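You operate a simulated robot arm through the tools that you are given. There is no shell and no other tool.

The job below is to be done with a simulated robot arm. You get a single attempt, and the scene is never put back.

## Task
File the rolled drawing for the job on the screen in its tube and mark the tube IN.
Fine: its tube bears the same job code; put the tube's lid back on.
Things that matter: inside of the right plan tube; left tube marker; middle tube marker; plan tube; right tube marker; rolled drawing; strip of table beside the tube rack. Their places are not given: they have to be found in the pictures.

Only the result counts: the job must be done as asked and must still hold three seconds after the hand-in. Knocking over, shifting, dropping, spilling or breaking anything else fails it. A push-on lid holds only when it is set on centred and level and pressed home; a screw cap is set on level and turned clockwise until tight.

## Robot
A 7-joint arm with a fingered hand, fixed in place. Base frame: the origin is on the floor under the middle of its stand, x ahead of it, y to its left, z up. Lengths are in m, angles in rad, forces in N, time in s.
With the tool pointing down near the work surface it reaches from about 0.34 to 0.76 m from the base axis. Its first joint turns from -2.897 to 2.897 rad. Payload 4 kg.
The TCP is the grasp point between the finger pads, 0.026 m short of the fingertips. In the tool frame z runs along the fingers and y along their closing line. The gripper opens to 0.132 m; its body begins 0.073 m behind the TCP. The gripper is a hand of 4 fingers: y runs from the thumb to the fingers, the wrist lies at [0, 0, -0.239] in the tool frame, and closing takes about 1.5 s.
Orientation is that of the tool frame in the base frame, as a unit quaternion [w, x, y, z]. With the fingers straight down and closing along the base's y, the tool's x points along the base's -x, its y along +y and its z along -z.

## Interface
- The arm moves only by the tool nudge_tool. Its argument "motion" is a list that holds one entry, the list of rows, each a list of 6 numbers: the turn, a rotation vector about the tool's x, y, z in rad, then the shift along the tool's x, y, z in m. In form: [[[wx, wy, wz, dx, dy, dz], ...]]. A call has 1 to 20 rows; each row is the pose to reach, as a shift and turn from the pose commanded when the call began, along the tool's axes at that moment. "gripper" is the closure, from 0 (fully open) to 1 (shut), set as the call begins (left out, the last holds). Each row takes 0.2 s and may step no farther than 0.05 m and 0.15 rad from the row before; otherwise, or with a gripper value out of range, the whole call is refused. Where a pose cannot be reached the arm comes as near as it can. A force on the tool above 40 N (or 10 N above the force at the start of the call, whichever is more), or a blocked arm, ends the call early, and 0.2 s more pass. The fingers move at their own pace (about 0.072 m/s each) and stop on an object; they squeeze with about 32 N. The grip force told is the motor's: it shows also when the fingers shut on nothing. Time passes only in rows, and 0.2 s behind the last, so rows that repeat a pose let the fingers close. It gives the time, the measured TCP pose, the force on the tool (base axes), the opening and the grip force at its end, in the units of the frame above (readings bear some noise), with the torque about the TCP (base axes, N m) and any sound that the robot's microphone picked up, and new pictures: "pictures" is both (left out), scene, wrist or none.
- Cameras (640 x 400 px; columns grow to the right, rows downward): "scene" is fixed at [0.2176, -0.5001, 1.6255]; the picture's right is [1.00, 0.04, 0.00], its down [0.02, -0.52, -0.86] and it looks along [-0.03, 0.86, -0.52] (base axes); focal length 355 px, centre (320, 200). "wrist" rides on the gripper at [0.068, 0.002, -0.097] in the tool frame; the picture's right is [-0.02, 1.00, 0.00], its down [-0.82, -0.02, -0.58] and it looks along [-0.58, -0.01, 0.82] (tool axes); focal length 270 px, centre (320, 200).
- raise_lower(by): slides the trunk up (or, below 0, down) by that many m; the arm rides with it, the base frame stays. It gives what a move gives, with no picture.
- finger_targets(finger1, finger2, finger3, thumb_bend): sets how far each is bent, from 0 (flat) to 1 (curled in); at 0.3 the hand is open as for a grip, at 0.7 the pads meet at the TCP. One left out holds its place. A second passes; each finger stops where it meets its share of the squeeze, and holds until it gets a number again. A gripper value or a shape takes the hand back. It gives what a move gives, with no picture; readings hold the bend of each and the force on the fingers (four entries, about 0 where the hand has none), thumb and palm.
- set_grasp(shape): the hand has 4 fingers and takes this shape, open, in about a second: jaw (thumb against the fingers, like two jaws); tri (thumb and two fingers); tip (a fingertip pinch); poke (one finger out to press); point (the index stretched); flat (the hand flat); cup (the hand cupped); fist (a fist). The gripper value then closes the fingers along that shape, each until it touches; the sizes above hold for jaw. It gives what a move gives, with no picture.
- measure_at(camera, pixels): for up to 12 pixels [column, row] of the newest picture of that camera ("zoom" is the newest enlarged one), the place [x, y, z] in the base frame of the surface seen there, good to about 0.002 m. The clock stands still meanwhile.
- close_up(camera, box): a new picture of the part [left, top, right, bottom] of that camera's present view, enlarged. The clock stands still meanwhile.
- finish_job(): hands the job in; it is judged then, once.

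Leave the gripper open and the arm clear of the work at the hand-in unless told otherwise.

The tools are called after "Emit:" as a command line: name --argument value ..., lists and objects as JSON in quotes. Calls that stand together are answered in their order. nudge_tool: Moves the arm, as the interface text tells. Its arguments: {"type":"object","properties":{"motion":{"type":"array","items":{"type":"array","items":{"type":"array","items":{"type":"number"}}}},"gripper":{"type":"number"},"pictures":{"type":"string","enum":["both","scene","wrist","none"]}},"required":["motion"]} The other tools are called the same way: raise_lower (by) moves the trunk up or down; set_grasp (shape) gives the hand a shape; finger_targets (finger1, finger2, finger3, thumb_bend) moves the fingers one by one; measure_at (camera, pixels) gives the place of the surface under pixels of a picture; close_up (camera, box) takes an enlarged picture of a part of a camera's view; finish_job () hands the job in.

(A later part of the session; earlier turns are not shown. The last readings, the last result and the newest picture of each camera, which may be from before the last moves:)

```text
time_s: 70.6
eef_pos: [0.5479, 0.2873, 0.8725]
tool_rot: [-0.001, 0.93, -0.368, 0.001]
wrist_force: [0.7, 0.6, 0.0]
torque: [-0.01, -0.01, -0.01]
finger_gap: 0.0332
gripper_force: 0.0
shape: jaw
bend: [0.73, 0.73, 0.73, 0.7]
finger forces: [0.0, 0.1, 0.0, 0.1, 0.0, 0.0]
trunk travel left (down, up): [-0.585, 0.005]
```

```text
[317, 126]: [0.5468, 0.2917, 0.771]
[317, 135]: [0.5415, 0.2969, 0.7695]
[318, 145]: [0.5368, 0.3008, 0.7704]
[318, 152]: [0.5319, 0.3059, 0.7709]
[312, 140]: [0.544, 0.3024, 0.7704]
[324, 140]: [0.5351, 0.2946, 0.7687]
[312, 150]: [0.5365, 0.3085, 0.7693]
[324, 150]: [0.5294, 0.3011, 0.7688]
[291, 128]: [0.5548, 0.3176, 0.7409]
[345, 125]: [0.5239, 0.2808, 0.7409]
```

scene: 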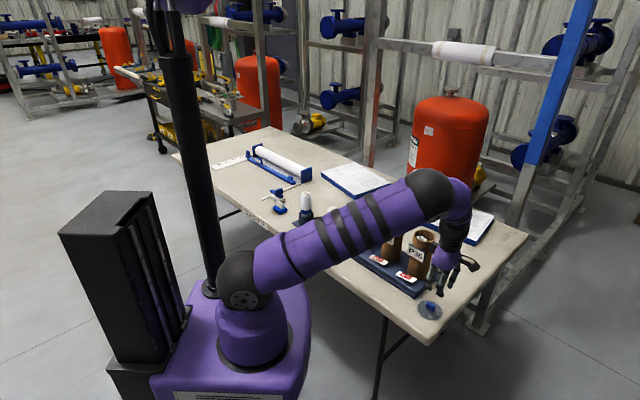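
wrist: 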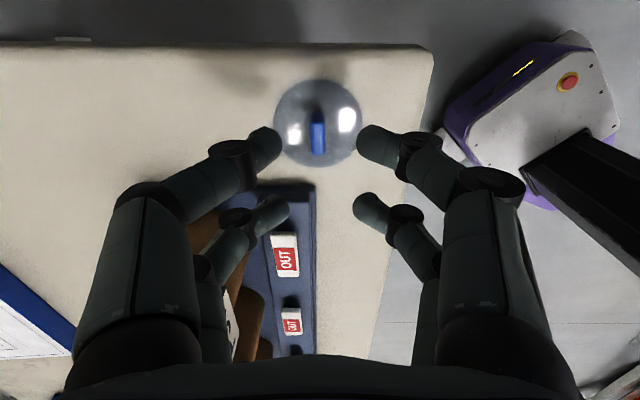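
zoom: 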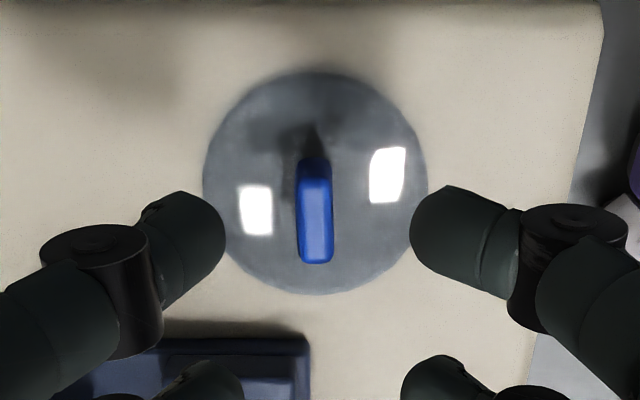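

Tab centre ≈(0.539,0.299), nearly aligned. I shift 3 mm in +x, and lower to z≈0.776.

Emit:
nudge_tool --motion '[[[0, 0, 0, 0.003, -0.0005, 0.03], [0, 0, 0, 0.003, -0.0005, 0.06], [0, 0, 0, 0.003, -0.0005, 0.085], [0, 0, 0, 0.003, -0.0005, 0.0965]]]'

Emit:
close_up --camera "wrist" --box '[220, 100, 420, 280]'

```text
time_s: 71.6
eef_pos: [0.5514, 0.2853, 0.7763]
tool_rot: [0.0, 0.93, -0.368, 0.001]
wrist_force: [0.1, -0.6, 0.2]
torque: [-0.01, 0.01, -0.04]
finger_gap: 0.0331
gripper_force: 0.1
shape: jaw
bend: [0.73, 0.73, 0.73, 0.7]
finger forces: [0.0, 0.0, 0.0, 0.0, 0.0, 0.0]
trunk travel left (down, up): [-0.585, 0.005]
```

scene: 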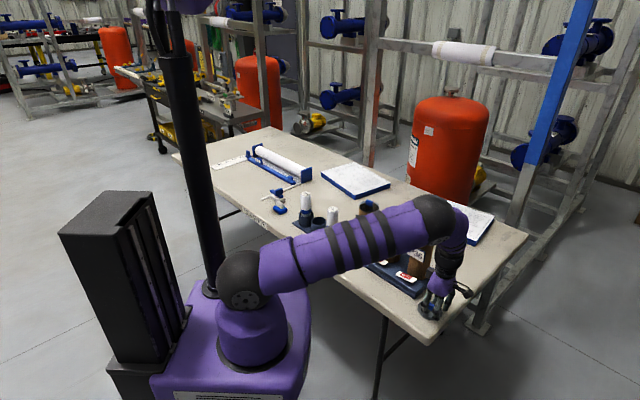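
wrist: 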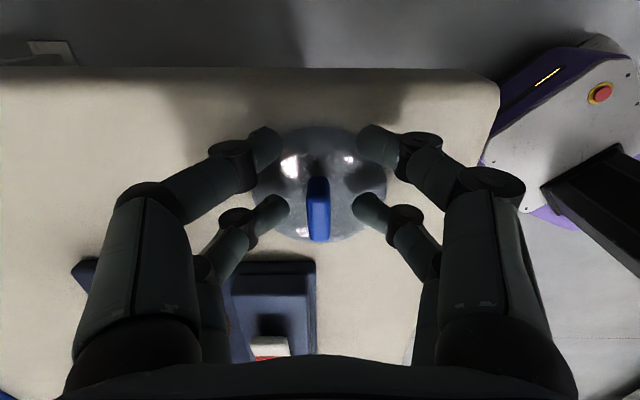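

```text
2.22 times, centred on (320, 190) of wrist
```

zoom: 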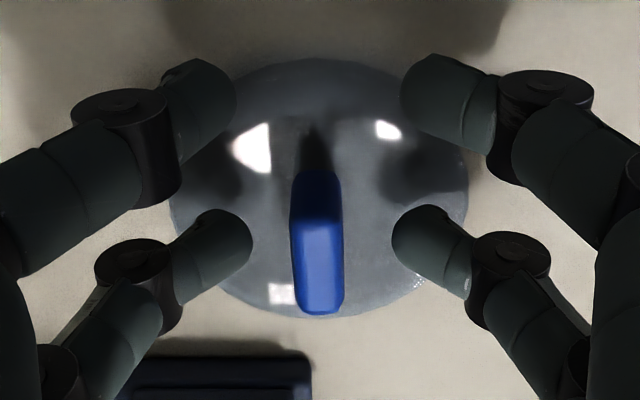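

The pinching pair straddles the tab's middle. I lower 3 mm more and close.

Emit:
nudge_tool --motion '[[[0, 0, 0, 0, 0, 0.0015], [0, 0, 0, 0, 0, 0.003]]]' --pictures "none"

Emit:
nudge_tool --motion '[[[0, 0, 0, 0, 0, 0], [0, 0, 0, 0, 0, 0], [0, 0, 0, 0, 0, 0], [0, 0, 0, 0, 0, 0], [0, 0, 0, 0, 0, 0]]]' --gripper 1.0

Emit:
close_up --camera "wrist" --box '[220, 100, 420, 280]'

```text
time_s: 72.2
eef_pos: [0.5524, 0.2869, 0.7747]
tool_rot: [-0.001, 0.93, -0.368, 0.001]
wrist_force: [0.8, 1.0, 1.5]
torque: [0.01, 0.01, 0.0]
finger_gap: 0.0334
gripper_force: 0.1
shape: jaw
bend: [0.73, 0.73, 0.73, 0.7]
finger forces: [0.0, 0.1, 0.1, 0.0, 0.0, 0.0]
trunk travel left (down, up): [-0.585, 0.005]
```

```text
time_s: 73.4
eef_pos: [0.5519, 0.2856, 0.7754]
tool_rot: [0.0, 0.93, -0.369, 0.001]
wrist_force: [0.2, 0.2, 0.7]
torque: [-0.06, -0.01, 0.0]
finger_gap: 0.0001
gripper_force: 31.9
shape: jaw
bend: [0.63, 0.71, 0.71, 0.7]
finger forces: [0.0, 27.7, 28.1, 0.0, 0.0, 0.0]
trunk travel left (down, up): [-0.585, 0.005]
```

scene: 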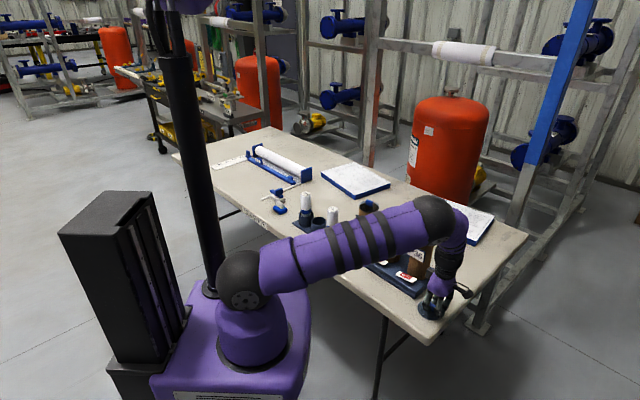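
wrist: 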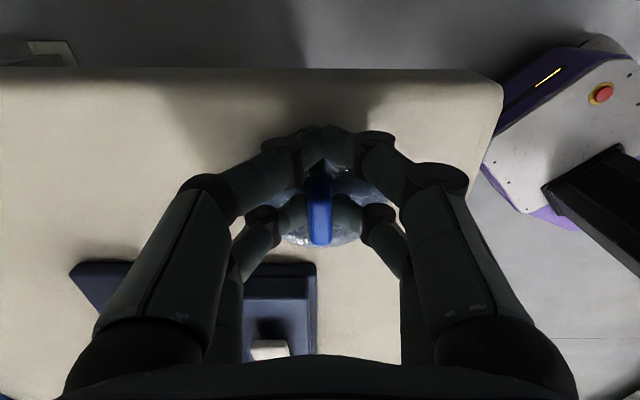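

```text
2.22 times, centred on (320, 190) of wrist
```

zoom: 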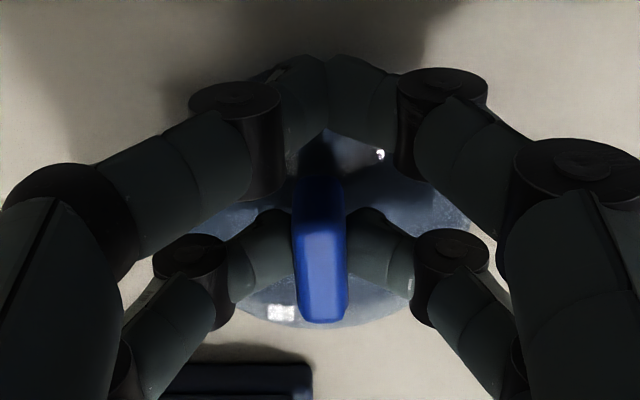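

Firm pinch, 28 N each side. I lift 0.05 m and check that the lid hangs level.

Emit:
nudge_tool --motion '[[[0, 0, 0, 0, 0, -0.01], [0, 0, 0, 0, 0, -0.03], [0, 0, 0, 0, 0, -0.05]]]'

Emit:
close_up --camera "scene" --box '[395, 240, 475, 330]'

Emit:
close_up --camera "wrist" --box '[220, 100, 420, 280]'

```text
time_s: 74.2
eef_pos: [0.551, 0.2874, 0.8259]
tool_rot: [-0.001, 0.929, -0.37, 0.001]
wrist_force: [-0.3, -0.2, 0.0]
torque: [0.02, 0.01, -0.01]
finger_gap: 0.0
gripper_force: 31.8
shape: jaw
bend: [0.63, 0.71, 0.71, 0.7]
finger forces: [0.1, 28.1, 28.2, 0.0, 0.0, 0.1]
trunk travel left (down, up): [-0.585, 0.005]
```

scene: 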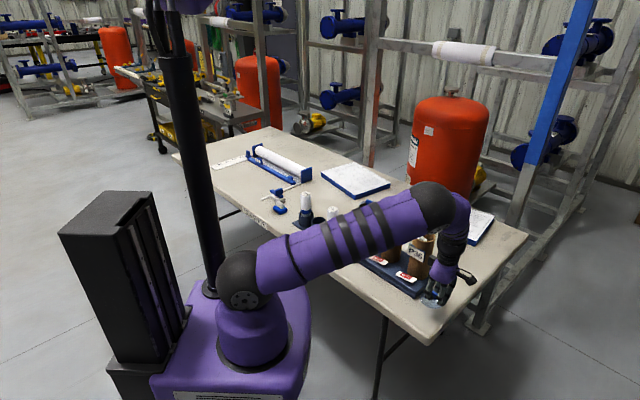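
wrist: 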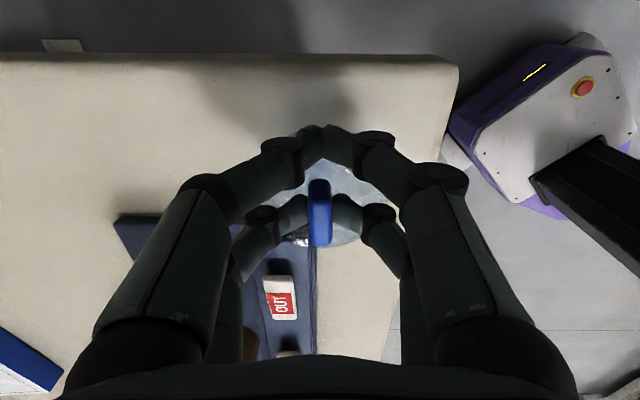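

```text
4.44 times, centred on (435, 285) of scene
```

zoom: 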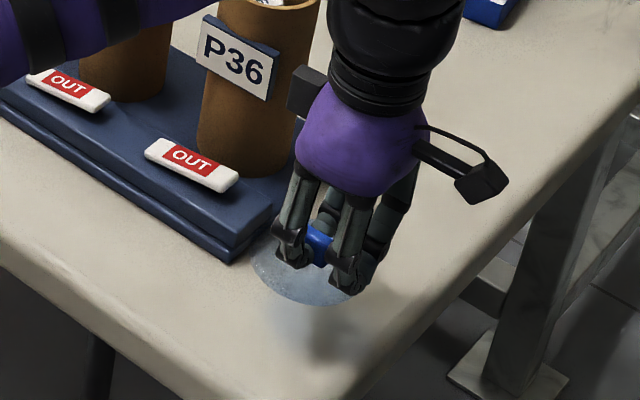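

```text
2.22 times, centred on (320, 190) of wrist
```

zoom: 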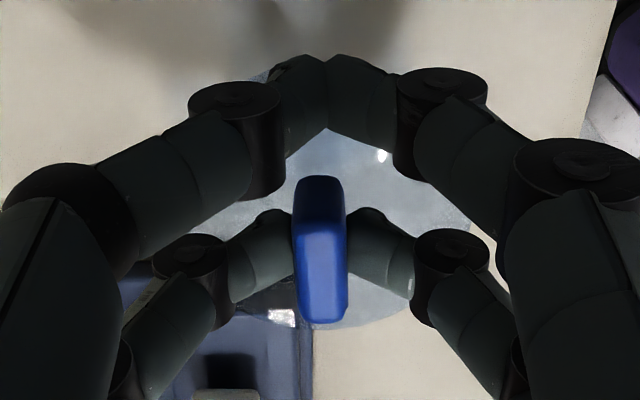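

The lid is held level. I'll measure the tab relative to the TCP for accurate placement.

Emit:
measure_at --camera "zoom" --pixels '[[318, 190], [320, 240], [322, 280], [323, 312], [300, 250], [342, 250], [302, 305], [344, 305]]'

```text
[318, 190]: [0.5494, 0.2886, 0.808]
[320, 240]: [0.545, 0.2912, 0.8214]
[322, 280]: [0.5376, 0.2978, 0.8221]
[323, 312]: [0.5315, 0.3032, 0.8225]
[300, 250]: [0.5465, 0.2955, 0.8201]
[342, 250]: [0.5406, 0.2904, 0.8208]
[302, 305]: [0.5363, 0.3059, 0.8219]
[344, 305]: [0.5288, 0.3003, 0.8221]
```

The lid hangs at tool offset (−0.016, +0.001), level, its bottom 0.034 below the TCP. I raise to z≈0.99 and carry it over the P36 tube centre (0.5295,0.458).

Emit:
nudge_tool --motion '[[[0, 0, 0, 0, 0, -0.041], [0, 0, 0, 0, 0, -0.082], [0, 0, 0, 0, 0, -0.123], [0, 0, 0, 0, 0, -0.165], [0, 0, 0, -0.0295, -0.0277, -0.165], [0, 0, 0, -0.0589, -0.0555, -0.165], [0, 0, 0, -0.0884, -0.0832, -0.165], [0, 0, 0, -0.1178, -0.1109, -0.165], [0, 0, 0, -0.1178, -0.1109, -0.165]]]'

Emit:
close_up --camera "wrist" --box '[220, 100, 420, 280]'

Emit:
close_up --camera "scene" --box '[385, 180, 465, 280]'

```text
time_s: 76.2
eef_pos: [0.5416, 0.4482, 0.9915]
tool_rot: [-0.001, 0.93, -0.368, 0.001]
wrist_force: [1.0, 0.6, -0.4]
torque: [-0.05, -0.03, -0.02]
finger_gap: 0.0
gripper_force: 31.8
shape: jaw
bend: [0.63, 0.71, 0.71, 0.7]
finger forces: [0.1, 28.1, 28.2, 0.0, 0.0, 0.1]
trunk travel left (down, up): [-0.585, 0.005]
```

scene: 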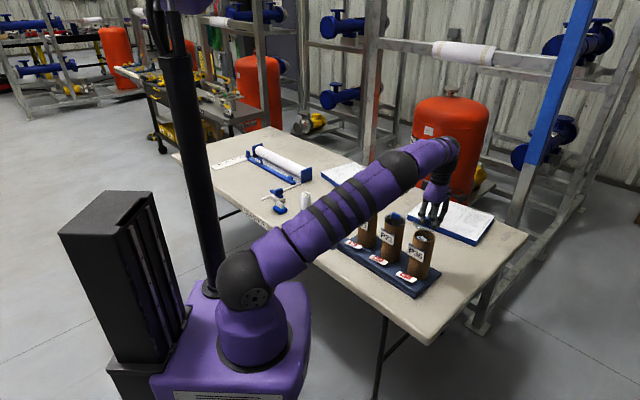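
wrist: 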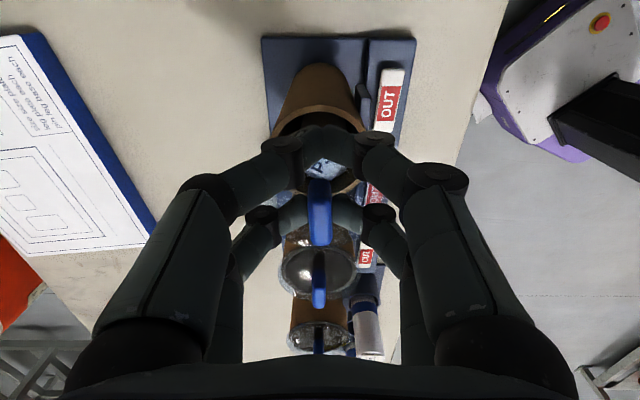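

```text
2.22 times, centred on (320, 190) of wrist
```

zoom: 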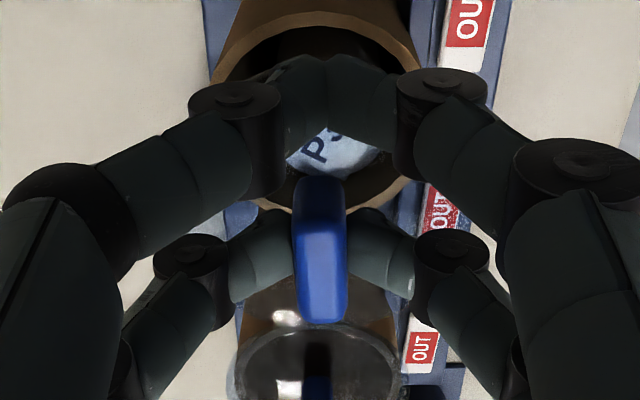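

```text
4.00 times, centred on (425, 230) of scene
```

zoom: 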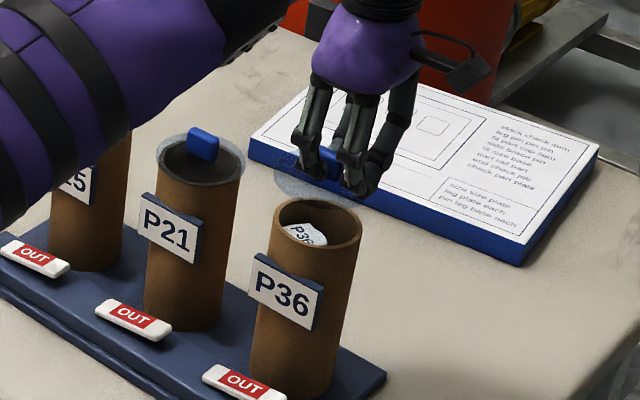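

I'll measure the tab and rim points from this view to verify the centring.

Emit:
measure_at --camera "wrist" --pixels '[[318, 186], [320, 210], [321, 230], [321, 240], [311, 215], [330, 215], [312, 238], [331, 238], [330, 111], [290, 122], [357, 175], [365, 130]]'

```text
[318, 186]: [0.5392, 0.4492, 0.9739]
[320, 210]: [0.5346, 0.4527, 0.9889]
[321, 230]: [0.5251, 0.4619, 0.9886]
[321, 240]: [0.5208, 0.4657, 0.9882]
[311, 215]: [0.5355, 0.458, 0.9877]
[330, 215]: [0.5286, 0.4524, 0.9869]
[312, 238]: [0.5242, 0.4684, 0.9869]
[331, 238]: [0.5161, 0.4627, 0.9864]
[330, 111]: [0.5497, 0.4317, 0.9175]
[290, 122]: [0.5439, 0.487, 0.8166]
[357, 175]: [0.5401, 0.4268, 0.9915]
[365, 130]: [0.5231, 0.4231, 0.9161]
```

The lid is centred within ~1 mm. I lower 0.0355 to just above the rim.

Emit:
nudge_tool --motion '[[[0, 0, 0, 0.0005, 0, 0.015], [0, 0, 0, 0.0005, 0, 0.028], [0, 0, 0, 0.0005, 0, 0.0355]]]'

Emit:
close_up --camera "scene" --box '[395, 200, 455, 260]'

```text
time_s: 77.0
eef_pos: [0.5416, 0.4485, 0.9536]
tool_rot: [0.0, 0.93, -0.368, 0.0]
wrist_force: [0.2, 0.7, -0.3]
torque: [0.01, -0.02, 0.01]
finger_gap: 0.0
gripper_force: 31.5
shape: jaw
bend: [0.63, 0.71, 0.71, 0.7]
finger forces: [0.1, 28.0, 28.1, 0.0, 0.0, 0.0]
trunk travel left (down, up): [-0.585, 0.005]
```

scene: 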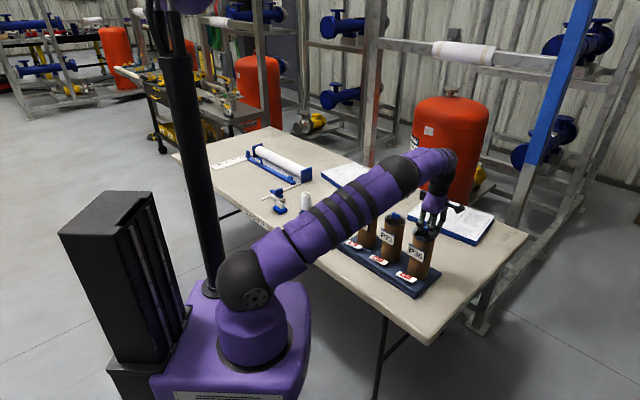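
wrist: 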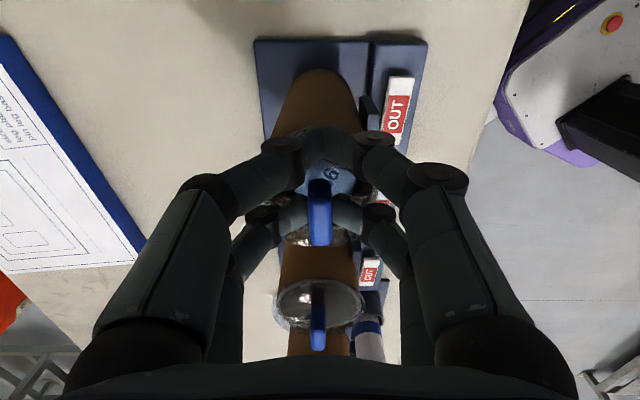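

```text
6.67 times, centred on (425, 230) of scene
```

zoom: 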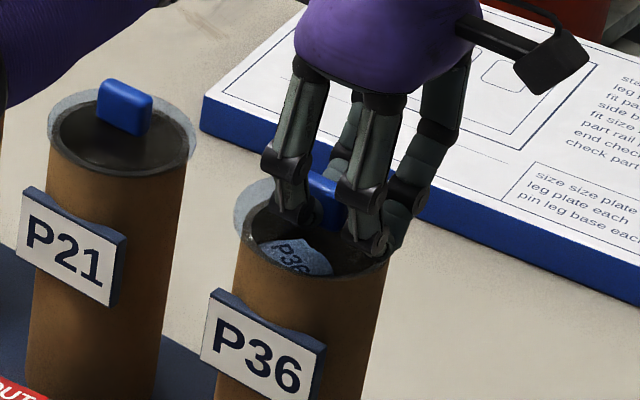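

Almost touching. I'll zoom to compare the lid's overhang left and right on the tube.

Emit:
close_up --camera "scene" --box '[405, 218, 445, 248]'

Emit:
close_up --camera "wrist" --box '[240, 110, 400, 260]'

```text
13.33 times, centred on (425, 233) of scene
```

zoom: 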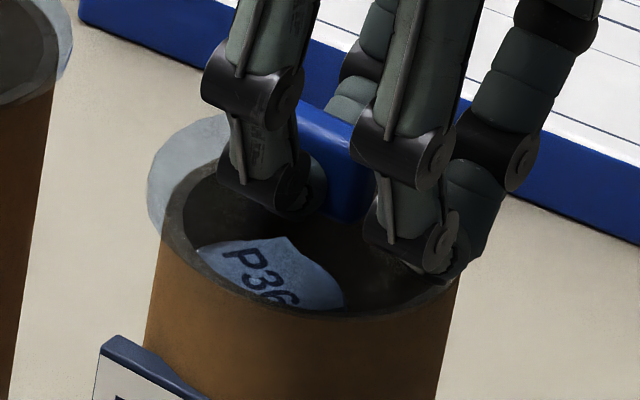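

```text
2.67 times, centred on (320, 185) of wrist
```

zoom: 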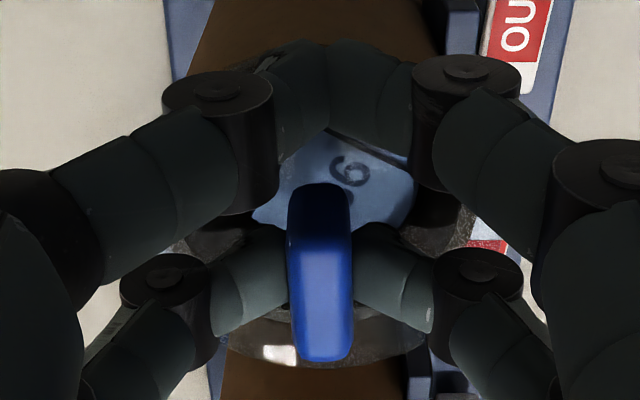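

I'll re-measure the tab's top face corners in this zoom for exact lid centre.

Emit:
measure_at --camera "zoom" --pixels '[[322, 192], [321, 250], [322, 300], [323, 350], [293, 290], [350, 290], [294, 250], [350, 250], [296, 340], [350, 340]]'

```text
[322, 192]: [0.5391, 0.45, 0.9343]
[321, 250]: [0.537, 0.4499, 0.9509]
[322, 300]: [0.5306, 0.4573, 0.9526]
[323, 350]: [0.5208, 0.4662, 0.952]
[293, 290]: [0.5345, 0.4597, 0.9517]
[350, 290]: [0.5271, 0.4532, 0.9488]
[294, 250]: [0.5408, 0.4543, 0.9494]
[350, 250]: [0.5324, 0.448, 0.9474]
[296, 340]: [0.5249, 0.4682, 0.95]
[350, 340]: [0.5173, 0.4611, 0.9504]
```

Lid centre ≈(0.529,0.459) vs tube (0.5295,0.458). I nudge +1.2 mm in x and lower 3.5 mm, reading the force.

Emit:
nudge_tool --motion '[[[0, 0, 0, 0.0012, 0, 0.001], [0, 0, 0, 0.0012, 0, 0.0025], [0, 0, 0, 0.0012, 0, 0.0035]]]' --pictures "none"

```text
time_s: 77.8
eef_pos: [0.5431, 0.447, 0.9522]
tool_rot: [-0.001, 0.93, -0.368, 0.001]
wrist_force: [1.6, -1.1, 6.7]
torque: [-0.34, -0.31, -0.06]
finger_gap: 0.0001
gripper_force: 31.7
shape: jaw
bend: [0.64, 0.71, 0.71, 0.7]
finger forces: [0.1, 27.2, 28.8, 0.0, 0.1, 0.0]
trunk travel left (down, up): [-0.585, 0.005]
heard: snap
```

A snap was heard at 6.7 N. I press 1.5 mm further to be sure before letting go.

Emit:
nudge_tool --motion '[[[0, 0, 0, 0, 0, 0.0008], [0, 0, 0, 0, 0, 0.0015]]]' --pictures "wrist"

Emit:
close_up --camera "scene" --box '[405, 218, 445, 248]'

```text
time_s: 78.4
eef_pos: [0.5434, 0.4471, 0.9511]
tool_rot: [-0.002, 0.93, -0.369, 0.002]
wrist_force: [0.5, -2.9, 16.9]
torque: [-0.43, -0.36, -0.03]
finger_gap: 0.0
gripper_force: 31.9
shape: jaw
bend: [0.64, 0.71, 0.71, 0.7]
finger forces: [0.0, 28.0, 28.5, 0.0, 0.1, 0.0]
trunk travel left (down, up): [-0.585, 0.005]
```

wrist: 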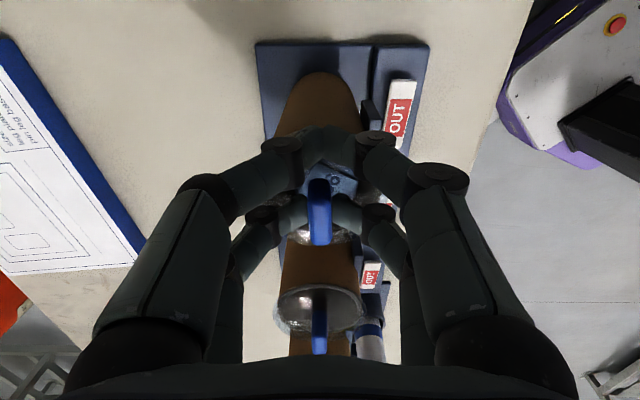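

```text
13.33 times, centred on (425, 233) of scene
```

zoom: 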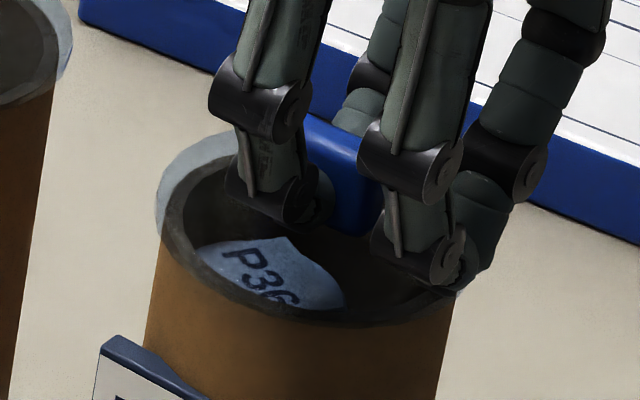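

The lid sits flush all round. I open the pinch in place (to gap ≈0.035), then lift clear.

Emit:
nudge_tool --motion '[[[0, 0, 0, 0, 0, 0], [0, 0, 0, 0, 0, -0.001], [0, 0, 0, 0, 0, -0.002], [0, 0, 0, 0, 0, -0.01], [0, 0, 0, 0, 0, -0.03], [0, 0, 0, 0, 0, -0.05]]]' --gripper 0.73

Emit:
close_up --camera "scene" --box '[400, 212, 450, 250]'

Emit:
close_up --camera "wrist" --box '[220, 60, 420, 240]'

```text
time_s: 79.8
eef_pos: [0.5449, 0.4471, 0.9996]
tool_rot: [-0.001, 0.93, -0.368, 0.002]
wrist_force: [-1.1, 0.4, -0.4]
torque: [0.0, 0.01, 0.0]
finger_gap: 0.0354
gripper_force: 0.0
shape: jaw
bend: [0.73, 0.73, 0.73, 0.7]
finger forces: [0.0, 0.0, 0.1, 0.0, 0.0, 0.1]
trunk travel left (down, up): [-0.585, 0.005]
```

scene: 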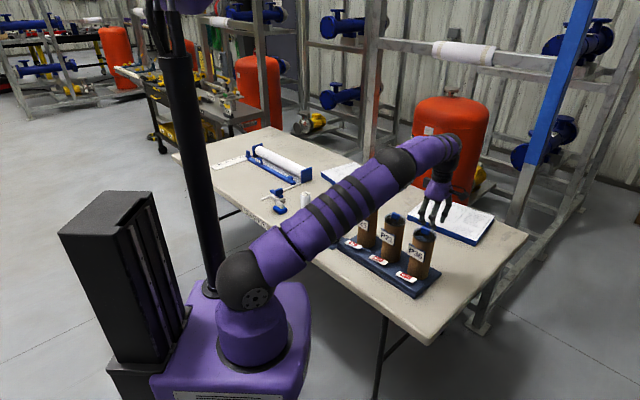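
wrist: 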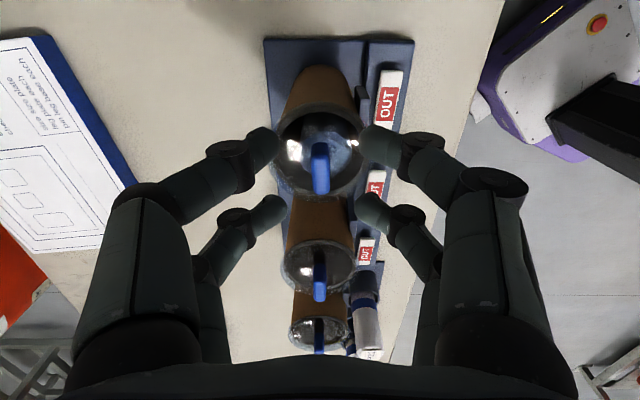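

```text
10.53 times, centred on (425, 231) of scene
```

zoom: 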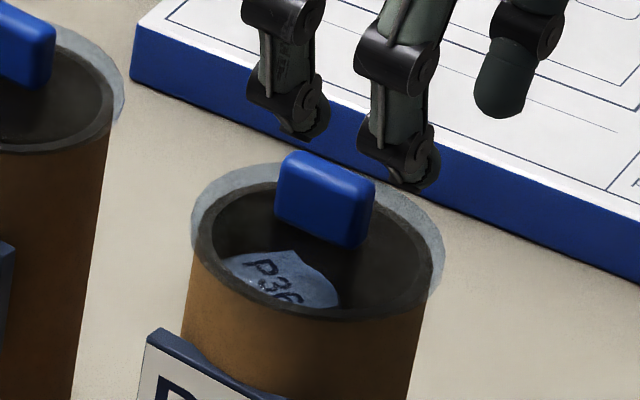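

```text
2.22 times, centred on (320, 150) of wrist
```

zoom: 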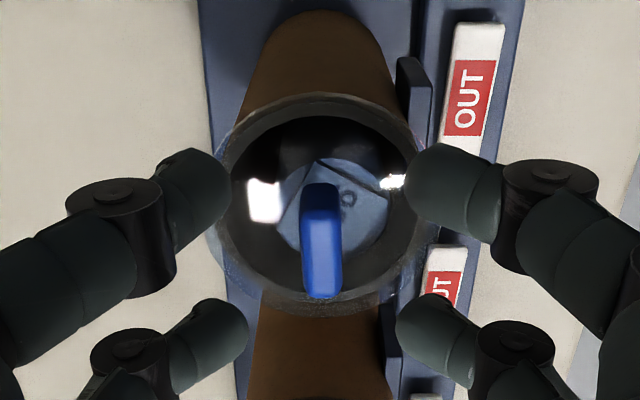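

No snap on release. I'll measure the tab top height and levelness (seated value was ≈0.948).

Emit:
measure_at --camera "zoom" --pixels '[[320, 225], [321, 250], [322, 275], [322, 290], [306, 250], [337, 250], [308, 285], [338, 285], [320, 195]]'

```text
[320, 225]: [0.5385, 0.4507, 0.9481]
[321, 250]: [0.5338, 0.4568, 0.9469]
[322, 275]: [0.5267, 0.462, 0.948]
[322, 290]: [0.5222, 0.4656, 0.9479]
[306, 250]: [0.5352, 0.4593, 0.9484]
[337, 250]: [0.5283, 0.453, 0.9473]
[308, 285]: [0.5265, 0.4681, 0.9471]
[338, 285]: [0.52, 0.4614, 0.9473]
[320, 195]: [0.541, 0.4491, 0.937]
```

The tab top is level at 0.948 — fully seated. To be sure it's home, I'll centre the four fingertips around the tab and press the lid evenly with moderate force.

Emit:
nudge_tool --motion '[[[0, 0, 0, -0.0178, 0.0012, 0], [0, 0, 0, -0.0178, 0.0012, 0.02], [0, 0, 0, -0.0178, 0.0012, 0.04], [0, 0, 0, -0.0178, 0.0012, 0.0475]]]' --pictures "wrist"

Emit:
nudge_tool --motion '[[[0, 0, 0, 0, 0, 0.0015], [0, 0, 0, 0, 0, 0.003]]]' --pictures "wrist"

```text
time_s: 80.8
eef_pos: [0.5312, 0.4595, 0.9525]
tool_rot: [-0.001, 0.929, -0.369, 0.001]
wrist_force: [-0.9, -0.5, 0.1]
torque: [-0.01, 0.02, -0.01]
finger_gap: 0.0357
gripper_force: 0.1
shape: jaw
bend: [0.73, 0.73, 0.73, 0.7]
finger forces: [0.1, 0.0, 0.0, 0.0, 0.1, 0.0]
trunk travel left (down, up): [-0.585, 0.005]
```

wrist: 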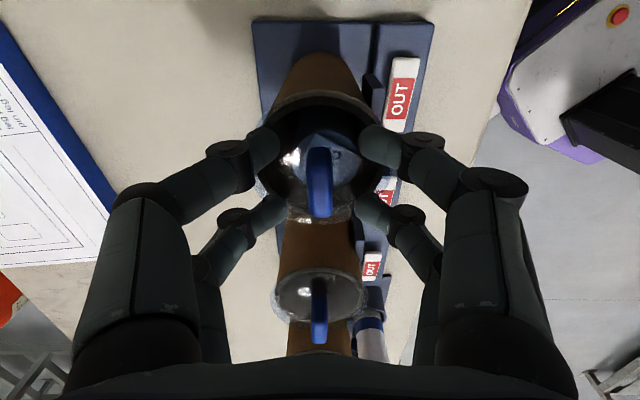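

```text
time_s: 81.4
eef_pos: [0.5294, 0.4578, 0.9498]
tool_rot: [-0.002, 0.929, -0.369, 0.002]
wrist_force: [1.0, -0.8, 10.4]
torque: [-0.05, 0.12, -0.03]
finger_gap: 0.0358
gripper_force: 0.2
shape: jaw
bend: [0.74, 0.74, 0.74, 0.7]
finger forces: [3.4, 3.9, 3.3, 0.0, 0.0, 0.0]
trunk travel left (down, up): [-0.585, 0.005]
```

wrist: 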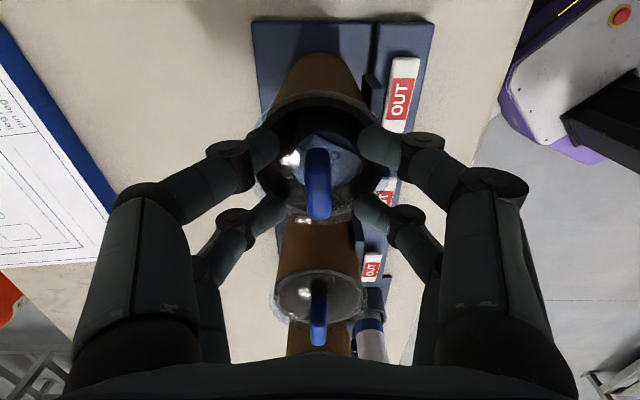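

Even contact at 10 N, no snap. I press another 1.5 mm.

Emit:
nudge_tool --motion '[[[0, 0, 0, 0, 0, 0.0008], [0, 0, 0, 0, 0, 0.0016], [0, 0, 0, 0, 0, 0.0016]]]' --pictures "none"

```text
time_s: 82.2
eef_pos: [0.5309, 0.4579, 0.95]
tool_rot: [-0.003, 0.929, -0.369, 0.002]
wrist_force: [4.0, -2.3, 25.8]
torque: [0.01, -0.06, 0.04]
finger_gap: 0.0375
gripper_force: 0.1
shape: jaw
bend: [0.74, 0.75, 0.74, 0.7]
finger forces: [6.6, 7.1, 7.8, 0.1, 5.2, 0.1]
trunk travel left (down, up): [-0.585, 0.005]
```

25.8 N with no further movement: the lid is home. I rise 0.1 m clear and then look at the marker and try the "poke" shape.

Emit:
nudge_tool --motion '[[[0, 0, 0, 0, 0, -0.01], [0, 0, 0, 0, 0, -0.04], [0, 0, 0, 0, 0, -0.08], [0, 0, 0, 0, 0, -0.1]]]'

Emit:
close_up --camera "scene" --box '[385, 210, 455, 290]'

Emit:
close_up --camera "wrist" --box '[260, 20, 440, 200]'

```text
time_s: 83.2
eef_pos: [0.5272, 0.4606, 1.046]
tool_rot: [0.0, 0.93, -0.368, 0.002]
wrist_force: [-0.3, 0.1, 0.4]
torque: [-0.01, 0.01, 0.01]
finger_gap: 0.0353
gripper_force: 0.1
shape: jaw
bend: [0.73, 0.73, 0.73, 0.7]
finger forces: [0.1, 0.0, 0.0, 0.1, 0.0, 0.0]
trunk travel left (down, up): [-0.585, 0.005]
```

scene: 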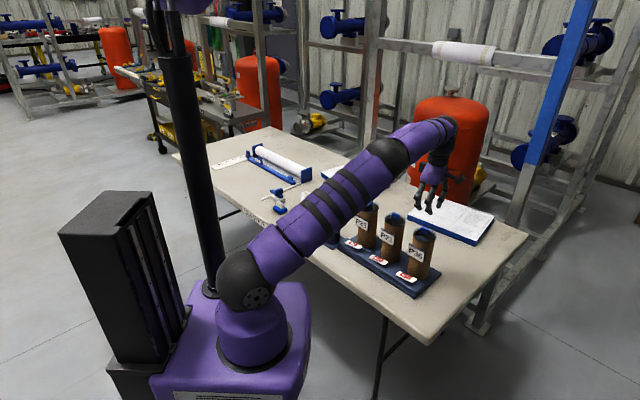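
wrist: 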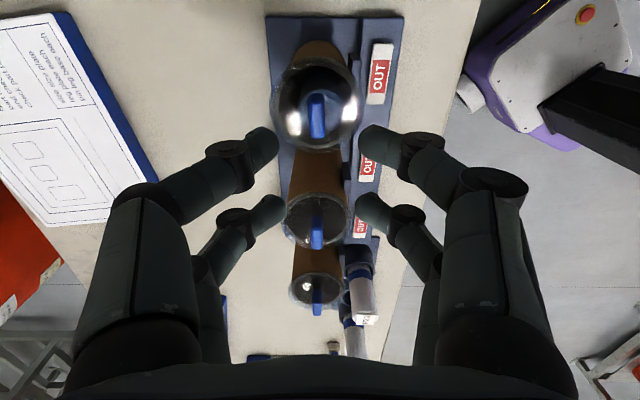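

```text
5.00 times, centred on (420, 250) of scene
```

zoom: 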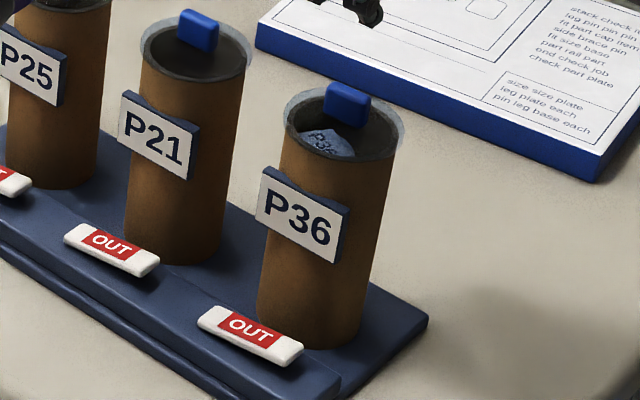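

```text
2.22 times, centred on (350, 110) of wrist
```

zoom: 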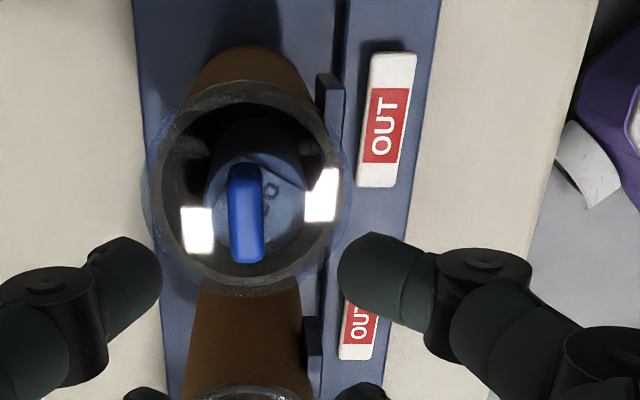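

The lid sits centred, like the P21 one. Now I back toward the robot (away from tubes) by 0.15 m and set "poke" to see where its tip is.

Emit:
nudge_tool --motion '[[[0, 0, 0, 0, 0.045, 0], [0, 0, 0, 0, 0.09, 0], [0, 0, 0, 0, 0.12, 0]]]' --pictures "none"

Emit:
set_grasp --shape "poke"

Emit:
nudge_tool --motion '[[[0, 0, 0, 0, 0, 0]]]'

Emit:
close_up --camera "scene" --box '[360, 170, 460, 270]'

```text
time_s: 84.0
eef_pos: [0.4461, 0.3708, 1.0472]
tool_rot: [-0.001, 0.929, -0.369, 0.002]
wrist_force: [0.7, 0.4, 0.2]
torque: [-0.02, 0.03, -0.02]
finger_gap: 0.0358
gripper_force: 0.1
shape: jaw
bend: [0.73, 0.73, 0.73, 0.7]
finger forces: [0.1, 0.0, 0.0, 0.1, 0.1, 0.0]
trunk travel left (down, up): [-0.585, 0.005]
```

```text
time_s: 84.9
eef_pos: [0.4469, 0.3715, 1.048]
tool_rot: [0.0, 0.93, -0.369, 0.002]
wrist_force: [-1.3, -0.7, -0.2]
torque: [0.0, 0.0, 0.03]
finger_gap: 0.0004
gripper_force: 0.0
shape: poke
bend: [1.0, 1.0, 1.0, 0.34]
finger forces: [0.1, 0.1, 0.0, 0.0, 0.0, 0.0]
trunk travel left (down, up): [-0.585, 0.005]
```

```text
time_s: 85.3
eef_pos: [0.4455, 0.3702, 1.0481]
tool_rot: [0.0, 0.929, -0.369, 0.001]
wrist_force: [0.6, -0.2, -0.5]
torque: [-0.07, 0.02, -0.02]
finger_gap: 0.0
gripper_force: 0.0
shape: poke
bend: [1.0, 1.0, 1.0, 0.34]
finger forces: [0.0, 0.0, 0.1, 0.0, 0.0, 0.0]
trunk travel left (down, up): [-0.585, 0.005]
```

scene: 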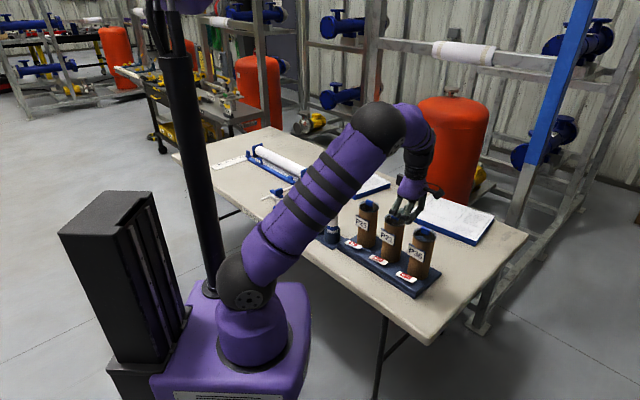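
wrist: 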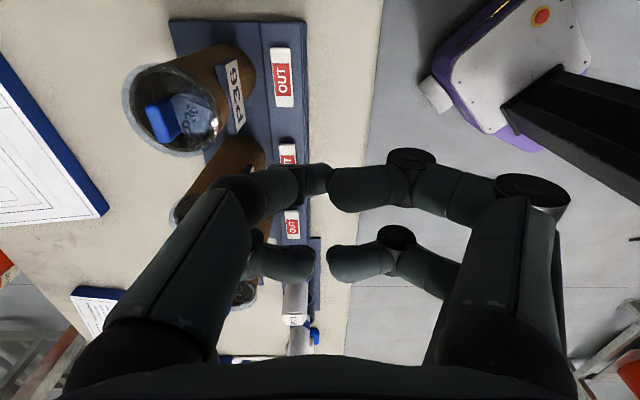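

```text
4.00 times, centred on (410, 220) of scene
```

zoom: 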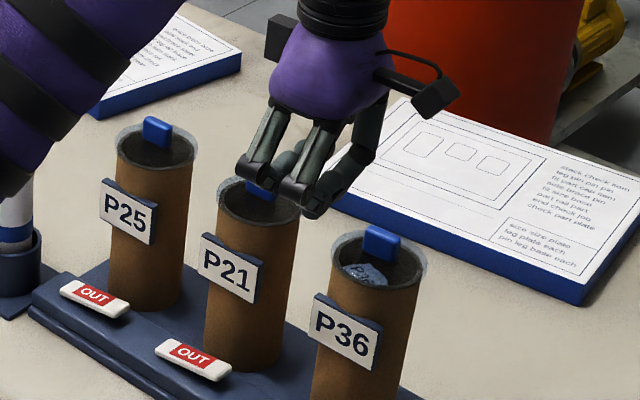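

"poke" curls all fingers here, so instead I'll use the closed jaw (tips meet in two pairs) to press. I set jaw, close it, and turn the hand so the camera looks outward (azimuth ≈42°), which keeps the palm clear of the tube.

Emit:
set_grasp --shape "jaw"

Emit:
nudge_tool --motion '[[[0, 0, 0.15, 0, 0, 0], [0, 0, 0.3, 0, 0, 0], [0, 0, 0.45, 0, 0, 0], [0, 0, 0.6, 0, 0, 0], [0, 0, 0.75, 0, 0, 0], [0, 0, 0.9, 0, 0, 0], [0, 0, 1.05, 0, 0, 0], [0, 0, 1.2, 0, 0, 0], [0, 0, 1.35, 0, 0, 0], [0, 0, 1.5, 0, 0, 0], [0, 0, 1.649, 0, 0, 0]]]' --gripper 1.0

Emit:
close_up --camera "wrist" --box '[220, 60, 420, 240]'

```text
time_s: 86.2
eef_pos: [0.4459, 0.3702, 1.0474]
tool_rot: [-0.001, 0.929, -0.369, 0.001]
wrist_force: [-0.4, -0.4, -0.5]
torque: [0.02, 0.01, 0.01]
finger_gap: 0.1319
gripper_force: 0.0
shape: jaw
bend: [0.3, 0.3, 0.3, 0.3]
finger forces: [0.1, 0.0, 0.1, 0.0, 0.1, 0.1]
trunk travel left (down, up): [-0.585, 0.005]
```

```text
time_s: 88.6
eef_pos: [0.4467, 0.3709, 1.0463]
tool_rot: [0.001, -0.359, 0.933, -0.001]
wrist_force: [-0.1, -0.2, 0.8]
torque: [-0.02, -0.01, -0.03]
finger_gap: 0.0002
gripper_force: 32.2
shape: jaw
bend: [0.62, 0.63, 0.63, 0.7]
finger forces: [0.1, 0.0, 0.0, 0.0, 0.0, 0.1]
trunk travel left (down, up): [-0.585, 0.005]
```

scene: 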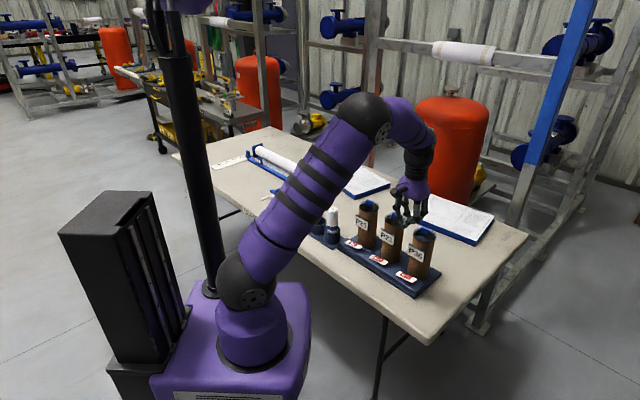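
wrist: 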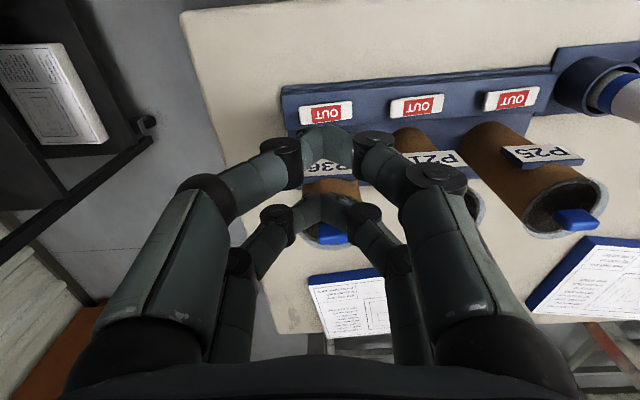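

```text
2.22 times, centred on (320, 150) of wrist
```

zoom: 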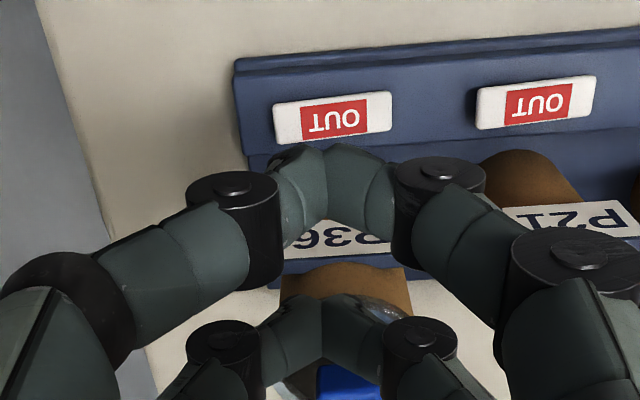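

Now look azimuth ≈42°. I'll measure the P36 marker's ends from here.

Emit:
measure_at --camera "zoom" --pixels '[[284, 120], [292, 110], [288, 132], [330, 120], [360, 118], [385, 108], [383, 122], [384, 97], [260, 130], [320, 85], [300, 148], [240, 130]]'

```text
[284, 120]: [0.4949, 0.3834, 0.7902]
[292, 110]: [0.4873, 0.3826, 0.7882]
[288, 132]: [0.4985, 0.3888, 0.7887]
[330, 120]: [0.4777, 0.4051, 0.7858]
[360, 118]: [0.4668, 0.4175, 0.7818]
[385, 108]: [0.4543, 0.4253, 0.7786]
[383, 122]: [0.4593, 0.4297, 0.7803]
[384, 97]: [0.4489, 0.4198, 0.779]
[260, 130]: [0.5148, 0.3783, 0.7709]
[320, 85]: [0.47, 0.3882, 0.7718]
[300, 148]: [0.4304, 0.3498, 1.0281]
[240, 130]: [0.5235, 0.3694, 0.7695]
```

Marker raised end (z 0.790) is at ≈(0.495,0.3834); I'll press near (0.4916,0.3838). I tilt the palm slightly toward the robot (−0.12 about y), move over and descend to z≈0.886.

Emit:
nudge_tool --motion '[[[0, -0.12, 0, 0, 0, 0], [0, -0.12, 0, -0.0237, -0.0206, 0], [0, -0.12, 0, -0.0237, -0.0206, 0.045], [0, -0.12, 0, -0.0237, -0.0206, 0.09], [0, -0.12, 0, -0.0237, -0.0206, 0.135], [0, -0.12, 0, -0.0237, -0.0206, 0.16]]]'

Emit:
close_up --camera "wrist" --box '[220, 60, 420, 240]'

Emit:
close_up --camera "scene" --box '[370, 200, 460, 300]'

```text
time_s: 90.0
eef_pos: [0.4804, 0.3712, 0.8875]
tool_rot: [0.057, -0.36, 0.931, 0.021]
wrist_force: [-0.3, -0.1, 0.9]
torque: [0.0, -0.05, -0.06]
finger_gap: 0.0004
gripper_force: 32.1
shape: jaw
bend: [0.62, 0.63, 0.63, 0.7]
finger forces: [0.0, 0.0, 0.0, 0.0, 0.0, 0.1]
trunk travel left (down, up): [-0.585, 0.005]
```

scene: 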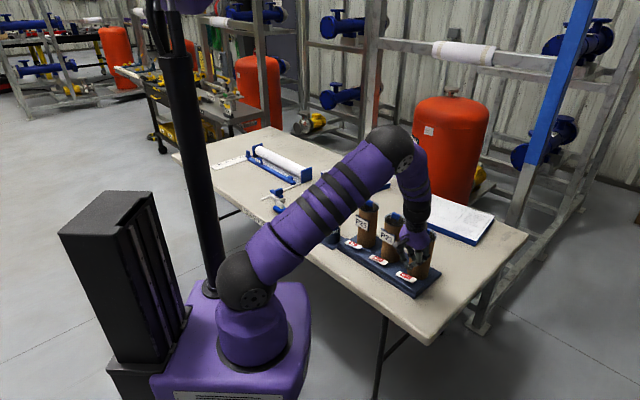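
wrist: 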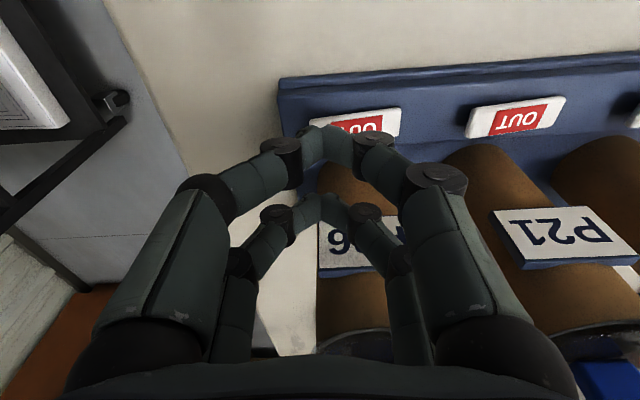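

```text
2.22 times, centred on (320, 150) of wrist
```

zoom: 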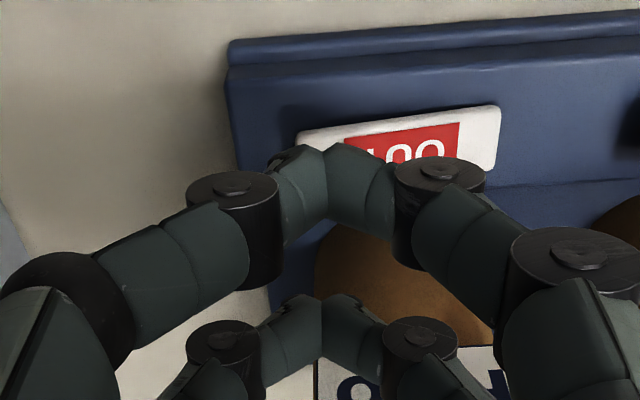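

```text
4.00 times, centred on (415, 250) of scene
```

zoom: 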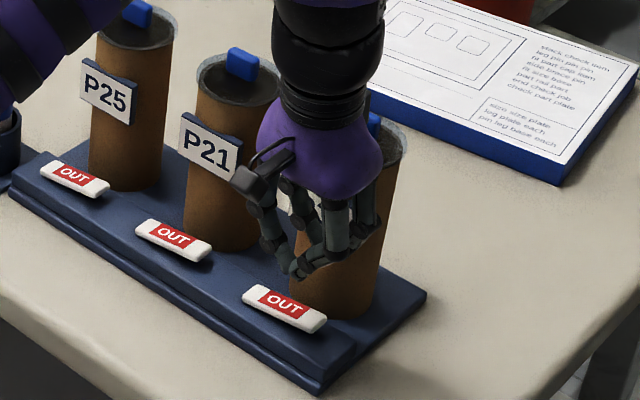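

I'll check the clearance between the far finger pair/knuckles and the P36 tube label before descending further.

Emit:
measure_at --camera "wrist" --pixels '[[278, 215], [363, 212], [238, 262], [398, 258], [320, 200], [345, 238], [325, 262], [330, 320], [350, 190], [430, 345], [330, 350]]'

```text
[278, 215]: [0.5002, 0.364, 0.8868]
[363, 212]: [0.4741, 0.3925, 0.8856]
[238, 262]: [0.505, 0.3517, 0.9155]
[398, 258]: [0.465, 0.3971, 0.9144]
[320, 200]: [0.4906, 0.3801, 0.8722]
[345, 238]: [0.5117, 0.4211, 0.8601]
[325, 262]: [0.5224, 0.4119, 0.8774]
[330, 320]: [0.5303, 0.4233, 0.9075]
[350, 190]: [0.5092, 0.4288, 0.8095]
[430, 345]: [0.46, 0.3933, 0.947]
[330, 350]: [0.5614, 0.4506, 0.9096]
```

The pressing pair is at ≈(0.491,0.380) t≈0.62, label 0.03–0.04 behind: clear. I descend 0.068 m vertically.

Emit:
nudge_tool --motion '[[[0, 0, 0, 0.0036, 0, 0.03], [0, 0, 0, 0.0066, 0, 0.055], [0, 0, 0, 0.0081, 0, 0.0675]]]'

Emit:
close_up --camera "scene" --box '[380, 240, 440, 300]'

Emit:
close_up --camera "wrist" --box '[240, 120, 400, 260]'

```text
time_s: 90.8
eef_pos: [0.4798, 0.3729, 0.8191]
tool_rot: [0.058, -0.36, 0.931, 0.021]
wrist_force: [-0.1, 0.2, 0.4]
torque: [-0.04, 0.03, 0.01]
finger_gap: 0.0
gripper_force: 32.5
shape: jaw
bend: [0.62, 0.63, 0.63, 0.7]
finger forces: [0.0, 0.1, 0.0, 0.0, 0.0, 0.0]
trunk travel left (down, up): [-0.585, 0.005]
```

scene: 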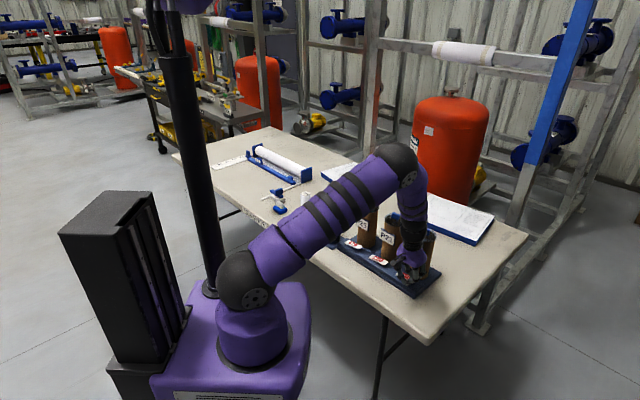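
wrist: 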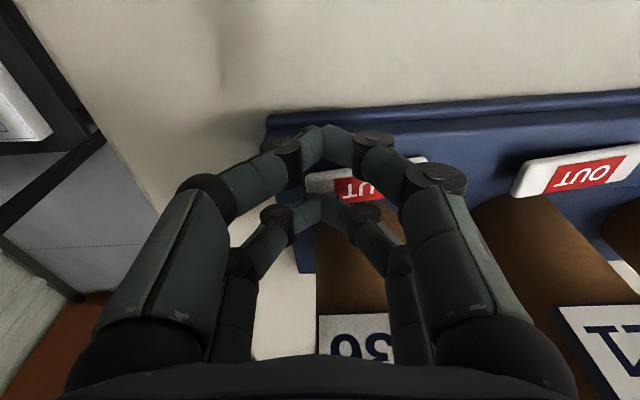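

```text
6.67 times, centred on (410, 270) of scene
```

zoom: 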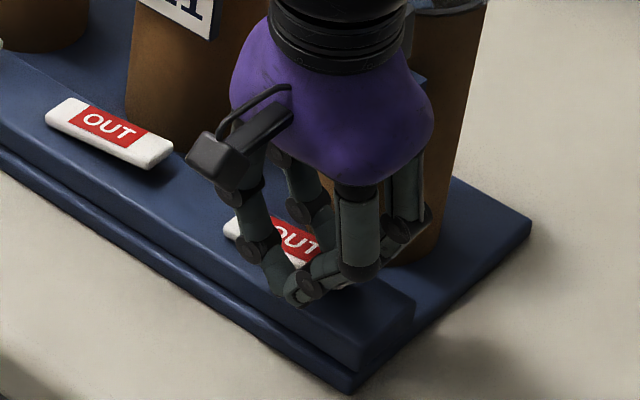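

```text
2.86 times, centred on (320, 190) of wrist
```

zoom: 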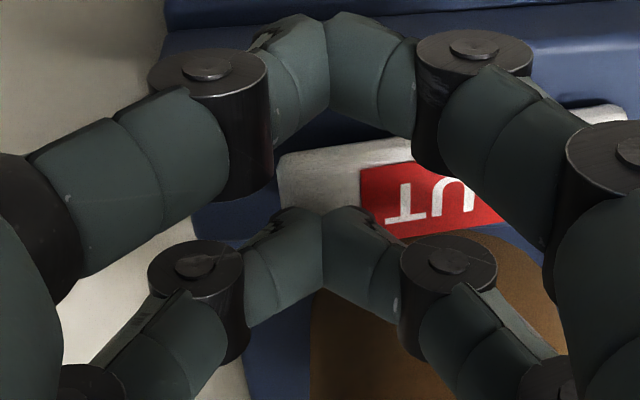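

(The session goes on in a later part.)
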